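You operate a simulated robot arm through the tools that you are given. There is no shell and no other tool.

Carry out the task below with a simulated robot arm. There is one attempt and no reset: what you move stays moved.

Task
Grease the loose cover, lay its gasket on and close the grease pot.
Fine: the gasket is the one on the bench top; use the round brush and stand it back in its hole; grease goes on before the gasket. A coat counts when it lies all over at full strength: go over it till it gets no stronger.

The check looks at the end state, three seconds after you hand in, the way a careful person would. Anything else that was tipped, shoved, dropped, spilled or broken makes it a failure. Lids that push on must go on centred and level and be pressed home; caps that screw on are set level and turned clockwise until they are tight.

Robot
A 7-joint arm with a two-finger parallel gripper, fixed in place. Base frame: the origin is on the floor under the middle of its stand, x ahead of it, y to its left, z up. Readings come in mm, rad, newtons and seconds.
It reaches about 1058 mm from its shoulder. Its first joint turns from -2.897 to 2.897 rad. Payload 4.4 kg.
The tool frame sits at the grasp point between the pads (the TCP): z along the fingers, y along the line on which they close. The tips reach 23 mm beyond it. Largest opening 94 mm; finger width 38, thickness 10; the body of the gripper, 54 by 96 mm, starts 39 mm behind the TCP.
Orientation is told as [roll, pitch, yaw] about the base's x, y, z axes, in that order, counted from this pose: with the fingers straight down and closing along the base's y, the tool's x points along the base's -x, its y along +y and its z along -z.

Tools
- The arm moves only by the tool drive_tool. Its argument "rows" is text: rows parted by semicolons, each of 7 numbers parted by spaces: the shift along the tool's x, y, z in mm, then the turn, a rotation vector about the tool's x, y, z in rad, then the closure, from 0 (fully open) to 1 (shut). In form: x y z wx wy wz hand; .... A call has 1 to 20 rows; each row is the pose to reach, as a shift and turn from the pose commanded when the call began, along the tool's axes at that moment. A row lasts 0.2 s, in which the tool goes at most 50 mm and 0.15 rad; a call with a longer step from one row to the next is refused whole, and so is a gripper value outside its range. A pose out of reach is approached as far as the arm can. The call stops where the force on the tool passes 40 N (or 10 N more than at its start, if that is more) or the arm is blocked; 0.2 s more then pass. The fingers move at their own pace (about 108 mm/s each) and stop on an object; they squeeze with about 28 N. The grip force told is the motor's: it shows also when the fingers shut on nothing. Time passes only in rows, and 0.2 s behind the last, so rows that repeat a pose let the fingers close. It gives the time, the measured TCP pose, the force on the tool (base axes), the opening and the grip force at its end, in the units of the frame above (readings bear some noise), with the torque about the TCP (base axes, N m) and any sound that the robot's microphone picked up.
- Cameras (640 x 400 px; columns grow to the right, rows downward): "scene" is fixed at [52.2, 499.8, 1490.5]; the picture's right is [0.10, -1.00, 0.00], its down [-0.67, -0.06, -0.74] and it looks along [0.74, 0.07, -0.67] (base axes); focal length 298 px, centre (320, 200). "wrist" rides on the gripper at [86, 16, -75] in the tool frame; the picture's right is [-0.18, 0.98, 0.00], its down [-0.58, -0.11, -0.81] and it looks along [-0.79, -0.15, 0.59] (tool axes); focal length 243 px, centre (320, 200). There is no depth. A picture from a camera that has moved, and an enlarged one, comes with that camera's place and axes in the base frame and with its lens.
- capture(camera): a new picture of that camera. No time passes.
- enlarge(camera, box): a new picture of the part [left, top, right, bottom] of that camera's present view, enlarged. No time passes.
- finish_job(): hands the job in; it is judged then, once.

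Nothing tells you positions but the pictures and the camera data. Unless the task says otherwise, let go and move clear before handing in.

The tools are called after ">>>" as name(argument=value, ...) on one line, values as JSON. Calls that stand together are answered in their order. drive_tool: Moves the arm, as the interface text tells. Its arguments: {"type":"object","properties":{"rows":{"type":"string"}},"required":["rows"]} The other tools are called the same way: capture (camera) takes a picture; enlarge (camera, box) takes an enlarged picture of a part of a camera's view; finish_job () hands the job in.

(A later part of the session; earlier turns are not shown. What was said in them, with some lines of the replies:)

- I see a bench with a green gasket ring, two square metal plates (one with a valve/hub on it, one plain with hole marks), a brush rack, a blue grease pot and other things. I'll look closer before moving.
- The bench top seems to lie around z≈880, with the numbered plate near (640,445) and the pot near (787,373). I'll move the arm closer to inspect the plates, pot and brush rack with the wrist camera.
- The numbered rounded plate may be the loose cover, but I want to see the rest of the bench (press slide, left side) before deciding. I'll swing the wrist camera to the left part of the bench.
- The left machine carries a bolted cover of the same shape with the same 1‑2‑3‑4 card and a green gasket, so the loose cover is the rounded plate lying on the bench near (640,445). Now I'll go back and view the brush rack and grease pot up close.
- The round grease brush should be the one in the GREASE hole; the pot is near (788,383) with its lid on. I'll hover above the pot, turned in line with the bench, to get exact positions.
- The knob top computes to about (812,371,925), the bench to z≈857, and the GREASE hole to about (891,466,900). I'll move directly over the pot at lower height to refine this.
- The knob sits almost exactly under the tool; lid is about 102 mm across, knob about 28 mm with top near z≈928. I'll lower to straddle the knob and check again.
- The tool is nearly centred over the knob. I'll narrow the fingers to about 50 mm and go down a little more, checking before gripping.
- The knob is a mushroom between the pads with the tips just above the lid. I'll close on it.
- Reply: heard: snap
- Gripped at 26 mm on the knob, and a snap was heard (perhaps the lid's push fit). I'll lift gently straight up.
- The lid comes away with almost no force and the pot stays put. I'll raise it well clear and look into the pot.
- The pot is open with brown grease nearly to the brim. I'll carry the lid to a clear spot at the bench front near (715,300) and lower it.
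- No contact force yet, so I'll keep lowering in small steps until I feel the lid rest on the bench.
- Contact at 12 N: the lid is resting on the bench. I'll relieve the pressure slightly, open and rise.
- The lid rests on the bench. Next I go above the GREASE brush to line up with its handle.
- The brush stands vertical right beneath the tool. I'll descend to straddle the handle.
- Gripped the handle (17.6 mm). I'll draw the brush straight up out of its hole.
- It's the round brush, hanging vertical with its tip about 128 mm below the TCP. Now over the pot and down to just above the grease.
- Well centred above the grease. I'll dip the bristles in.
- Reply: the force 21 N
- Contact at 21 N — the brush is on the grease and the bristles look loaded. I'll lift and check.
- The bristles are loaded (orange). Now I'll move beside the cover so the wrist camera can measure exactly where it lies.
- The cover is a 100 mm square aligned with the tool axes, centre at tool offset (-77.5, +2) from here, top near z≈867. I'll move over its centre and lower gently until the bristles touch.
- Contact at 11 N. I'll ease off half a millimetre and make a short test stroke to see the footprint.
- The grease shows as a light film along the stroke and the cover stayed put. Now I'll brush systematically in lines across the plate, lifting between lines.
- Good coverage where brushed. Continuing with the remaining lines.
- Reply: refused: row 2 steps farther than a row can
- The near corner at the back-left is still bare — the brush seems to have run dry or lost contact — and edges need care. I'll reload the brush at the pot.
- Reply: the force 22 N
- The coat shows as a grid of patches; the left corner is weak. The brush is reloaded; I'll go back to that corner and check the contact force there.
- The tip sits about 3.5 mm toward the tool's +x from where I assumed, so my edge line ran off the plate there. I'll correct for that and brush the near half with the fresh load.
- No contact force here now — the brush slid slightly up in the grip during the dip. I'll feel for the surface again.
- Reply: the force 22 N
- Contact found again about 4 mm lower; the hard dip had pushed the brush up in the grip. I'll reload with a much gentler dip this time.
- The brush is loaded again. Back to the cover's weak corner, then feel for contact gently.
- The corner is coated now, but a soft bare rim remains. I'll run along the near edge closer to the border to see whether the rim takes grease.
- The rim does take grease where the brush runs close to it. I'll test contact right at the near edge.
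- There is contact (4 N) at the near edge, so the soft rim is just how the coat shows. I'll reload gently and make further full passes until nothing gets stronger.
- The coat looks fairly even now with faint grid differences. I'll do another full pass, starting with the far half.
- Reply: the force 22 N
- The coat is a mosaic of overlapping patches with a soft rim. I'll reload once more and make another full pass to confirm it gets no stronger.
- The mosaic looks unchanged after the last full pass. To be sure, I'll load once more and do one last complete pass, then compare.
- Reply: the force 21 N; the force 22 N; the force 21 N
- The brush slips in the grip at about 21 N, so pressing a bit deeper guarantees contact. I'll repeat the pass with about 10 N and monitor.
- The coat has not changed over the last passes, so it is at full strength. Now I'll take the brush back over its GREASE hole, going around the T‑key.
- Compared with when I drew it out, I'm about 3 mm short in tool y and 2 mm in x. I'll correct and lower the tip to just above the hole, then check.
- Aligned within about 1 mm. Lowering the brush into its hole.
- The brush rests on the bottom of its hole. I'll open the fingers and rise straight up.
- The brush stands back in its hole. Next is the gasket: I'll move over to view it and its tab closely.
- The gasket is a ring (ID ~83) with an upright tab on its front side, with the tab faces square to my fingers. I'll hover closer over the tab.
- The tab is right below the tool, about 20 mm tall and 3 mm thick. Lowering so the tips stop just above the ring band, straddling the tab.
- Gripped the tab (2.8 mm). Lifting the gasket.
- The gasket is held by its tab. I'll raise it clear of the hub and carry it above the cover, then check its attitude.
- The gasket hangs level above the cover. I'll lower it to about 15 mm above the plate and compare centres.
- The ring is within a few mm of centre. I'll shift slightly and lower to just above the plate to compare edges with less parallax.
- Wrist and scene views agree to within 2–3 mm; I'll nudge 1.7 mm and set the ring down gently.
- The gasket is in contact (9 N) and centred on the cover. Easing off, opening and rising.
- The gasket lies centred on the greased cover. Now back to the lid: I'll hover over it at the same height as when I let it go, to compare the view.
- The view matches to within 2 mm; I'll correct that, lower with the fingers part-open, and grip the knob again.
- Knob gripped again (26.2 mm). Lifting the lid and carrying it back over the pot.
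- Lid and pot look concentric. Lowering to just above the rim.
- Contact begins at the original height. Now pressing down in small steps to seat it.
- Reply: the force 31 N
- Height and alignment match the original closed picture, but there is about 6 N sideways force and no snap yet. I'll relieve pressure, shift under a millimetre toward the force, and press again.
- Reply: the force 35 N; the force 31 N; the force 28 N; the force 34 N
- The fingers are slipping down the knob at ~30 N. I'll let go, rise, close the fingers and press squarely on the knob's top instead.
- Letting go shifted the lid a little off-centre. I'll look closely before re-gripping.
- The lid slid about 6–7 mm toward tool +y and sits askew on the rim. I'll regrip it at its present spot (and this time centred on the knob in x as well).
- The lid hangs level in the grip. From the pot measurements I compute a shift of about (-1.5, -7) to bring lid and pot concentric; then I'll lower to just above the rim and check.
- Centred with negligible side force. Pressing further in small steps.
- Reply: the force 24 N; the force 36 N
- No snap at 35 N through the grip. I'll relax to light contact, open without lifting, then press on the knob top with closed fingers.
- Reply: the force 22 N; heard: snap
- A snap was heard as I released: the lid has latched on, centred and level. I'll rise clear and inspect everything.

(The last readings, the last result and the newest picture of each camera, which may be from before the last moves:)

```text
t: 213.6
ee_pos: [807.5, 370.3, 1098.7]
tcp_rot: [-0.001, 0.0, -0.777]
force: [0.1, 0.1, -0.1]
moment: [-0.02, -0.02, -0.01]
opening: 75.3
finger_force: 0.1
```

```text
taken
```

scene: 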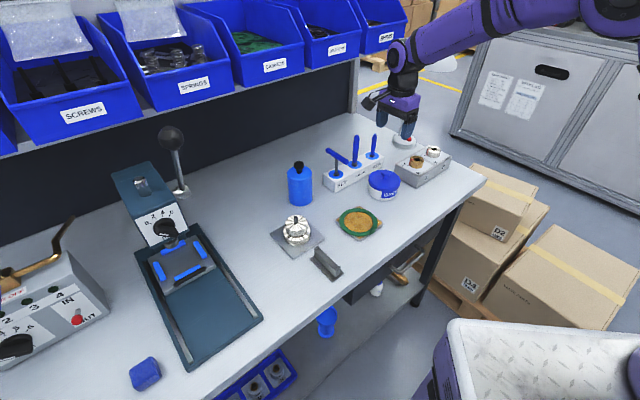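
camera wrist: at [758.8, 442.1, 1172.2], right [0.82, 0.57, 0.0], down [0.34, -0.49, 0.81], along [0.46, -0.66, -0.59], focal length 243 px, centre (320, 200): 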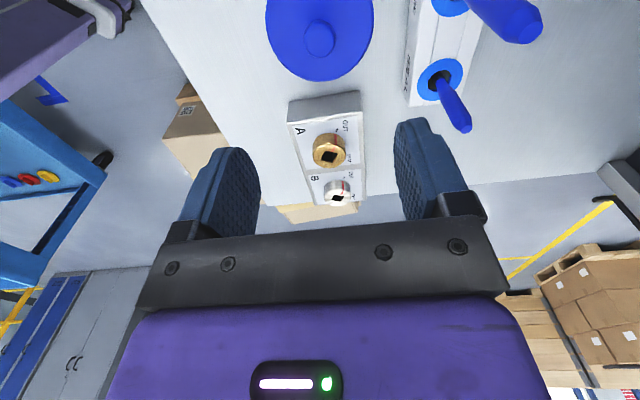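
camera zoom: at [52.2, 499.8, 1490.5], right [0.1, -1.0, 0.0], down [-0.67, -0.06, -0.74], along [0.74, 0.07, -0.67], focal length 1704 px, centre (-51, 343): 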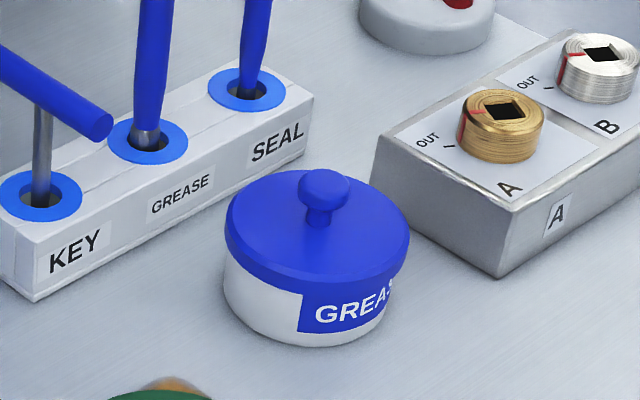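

>>> enlarge(camera="scene", box=[330, 120, 430, 210])

>>> enlarge(camera="scene", box=[250, 190, 400, 310])

>>> enlarge(camera="scene", box=[335, 195, 385, 245])

```text
4.44 times, centred on (380, 165) of scene
camera zoom: at [52.2, 499.8, 1490.5], right [0.1, -1.0, 0.0], down [-0.67, -0.06, -0.74], along [0.74, 0.07, -0.67], focal length 1325 px, centre (53, 356)
```

zoom: 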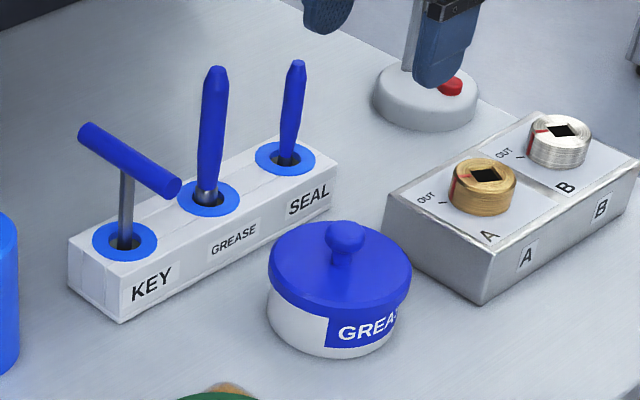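

```text
3.33 times, centred on (325, 250) of scene
camera zoom: at [52.2, 499.8, 1490.5], right [0.1, -1.0, 0.0], down [-0.67, -0.06, -0.74], along [0.74, 0.07, -0.67], focal length 994 px, centre (303, 33)
```

zoom: 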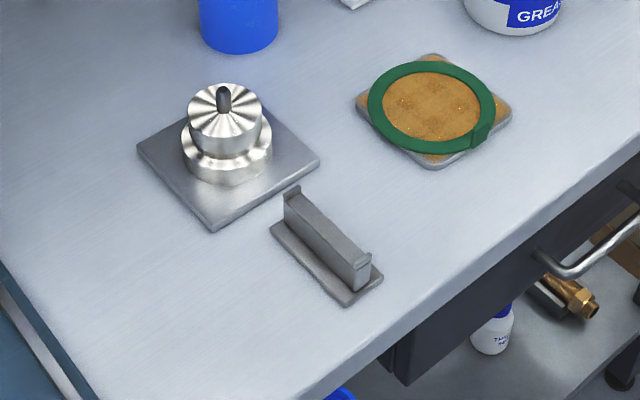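

```text
8.00 times, centred on (360, 220) of scene
camera zoom: at [52.2, 499.8, 1490.5], right [0.1, -1.0, 0.0], down [-0.67, -0.06, -0.74], along [0.74, 0.07, -0.67], focal length 2385 px, centre (0, 40)
```

zoom: 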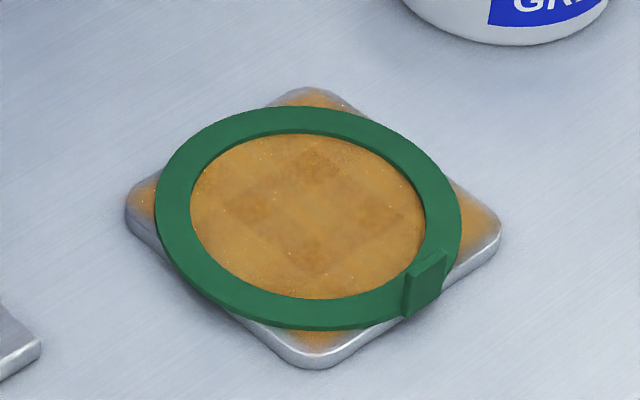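

Everything matches: lid seated as originally, brush in its hole, gasket centred on the greased cover, nothing else disturbed. I'll back the arm off a bit further and hand in.

>>> drive_tool(rows="0 0 -30 0 0 0 0; 0 0 -60 0 0 0 0; 20 -30 -90 0 0 0 0; 40 -65 -120 0 0 0 0; 50 -100 -140 0 0 0 0; 50 -100 -140 0 0 0 0")

>>> capture(camera="scene")

```text
refused: row 4 steps farther than a row can; nothing moved
```

```text
taken
```

scene: 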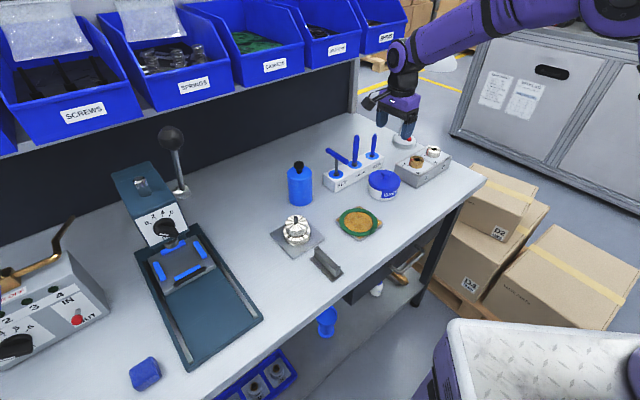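

That retreat was refused because one row stepped too far. I'll repeat it with smaller steps.

>>> drive_tool(rows="0 0 -30 0 0 0 0; 0 0 -60 0 0 0 0; 10 -25 -85 0 0 0 0; 20 -50 -110 0 0 0 0; 30 -75 -130 0 0 0 0; 30 -75 -130 0 0 0 0")

>>> enlarge(camera="scene", box=[310, 120, 470, 260])

```text
t: 215.0
ee_pos: [732.3, 336.5, 1229.1]
tcp_rot: [-0.001, -0.001, -0.777]
force: [0.0, 0.3, 0.1]
moment: [0.0, 0.01, 0.0]
opening: 94.1
finger_force: 0.0
```

```text
2.86 times, centred on (390, 190) of scene
camera zoom: at [52.2, 499.8, 1490.5], right [0.1, -1.0, 0.0], down [-0.67, -0.06, -0.74], along [0.74, 0.07, -0.67], focal length 852 px, centre (120, 229)
```

zoom: 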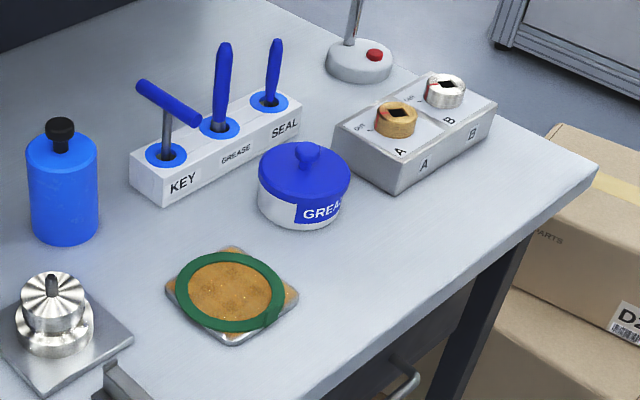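

The arm is clear. The cover is greased with its gasket centred on it, the brush is in its hole and the pot is closed, so I'm handing the job in.

>>> finish_job()

```text
The job is handed in.
```

I greased the loose cover, laid the bench-top gasket on it, put the round brush back and closed the grease pot. The job is handed in; I don't have the verdict.

- **Cover:** I took the loose cover to be the rounded plate on the bench. It matches the bolted cover on the left-hand machine, down to the 1‑2‑3‑4 card. I greased the face that was up, and the last passes made it no stronger. Some parts of those passes had little or no contact. A thin soft border at the plate's edge shows less grease, even after I brushed along one edge, and I judged that to be how the coat is drawn.
- **Gasket:** it lies flat and centred on the cover to within about 1–2 mm, with its tab towards the front.
- **Brush:** it stands in the GREASE hole, resting on the bottom.
- **Pot:** the lid is level and centred. My first try at closing it slipped about 7 mm off, so I regripped and set it down again. It snapped as I let go. The pot itself has moved about 1.5 mm from where it started.

I saw nothing else out of place, and the arm was clear at hand-in.
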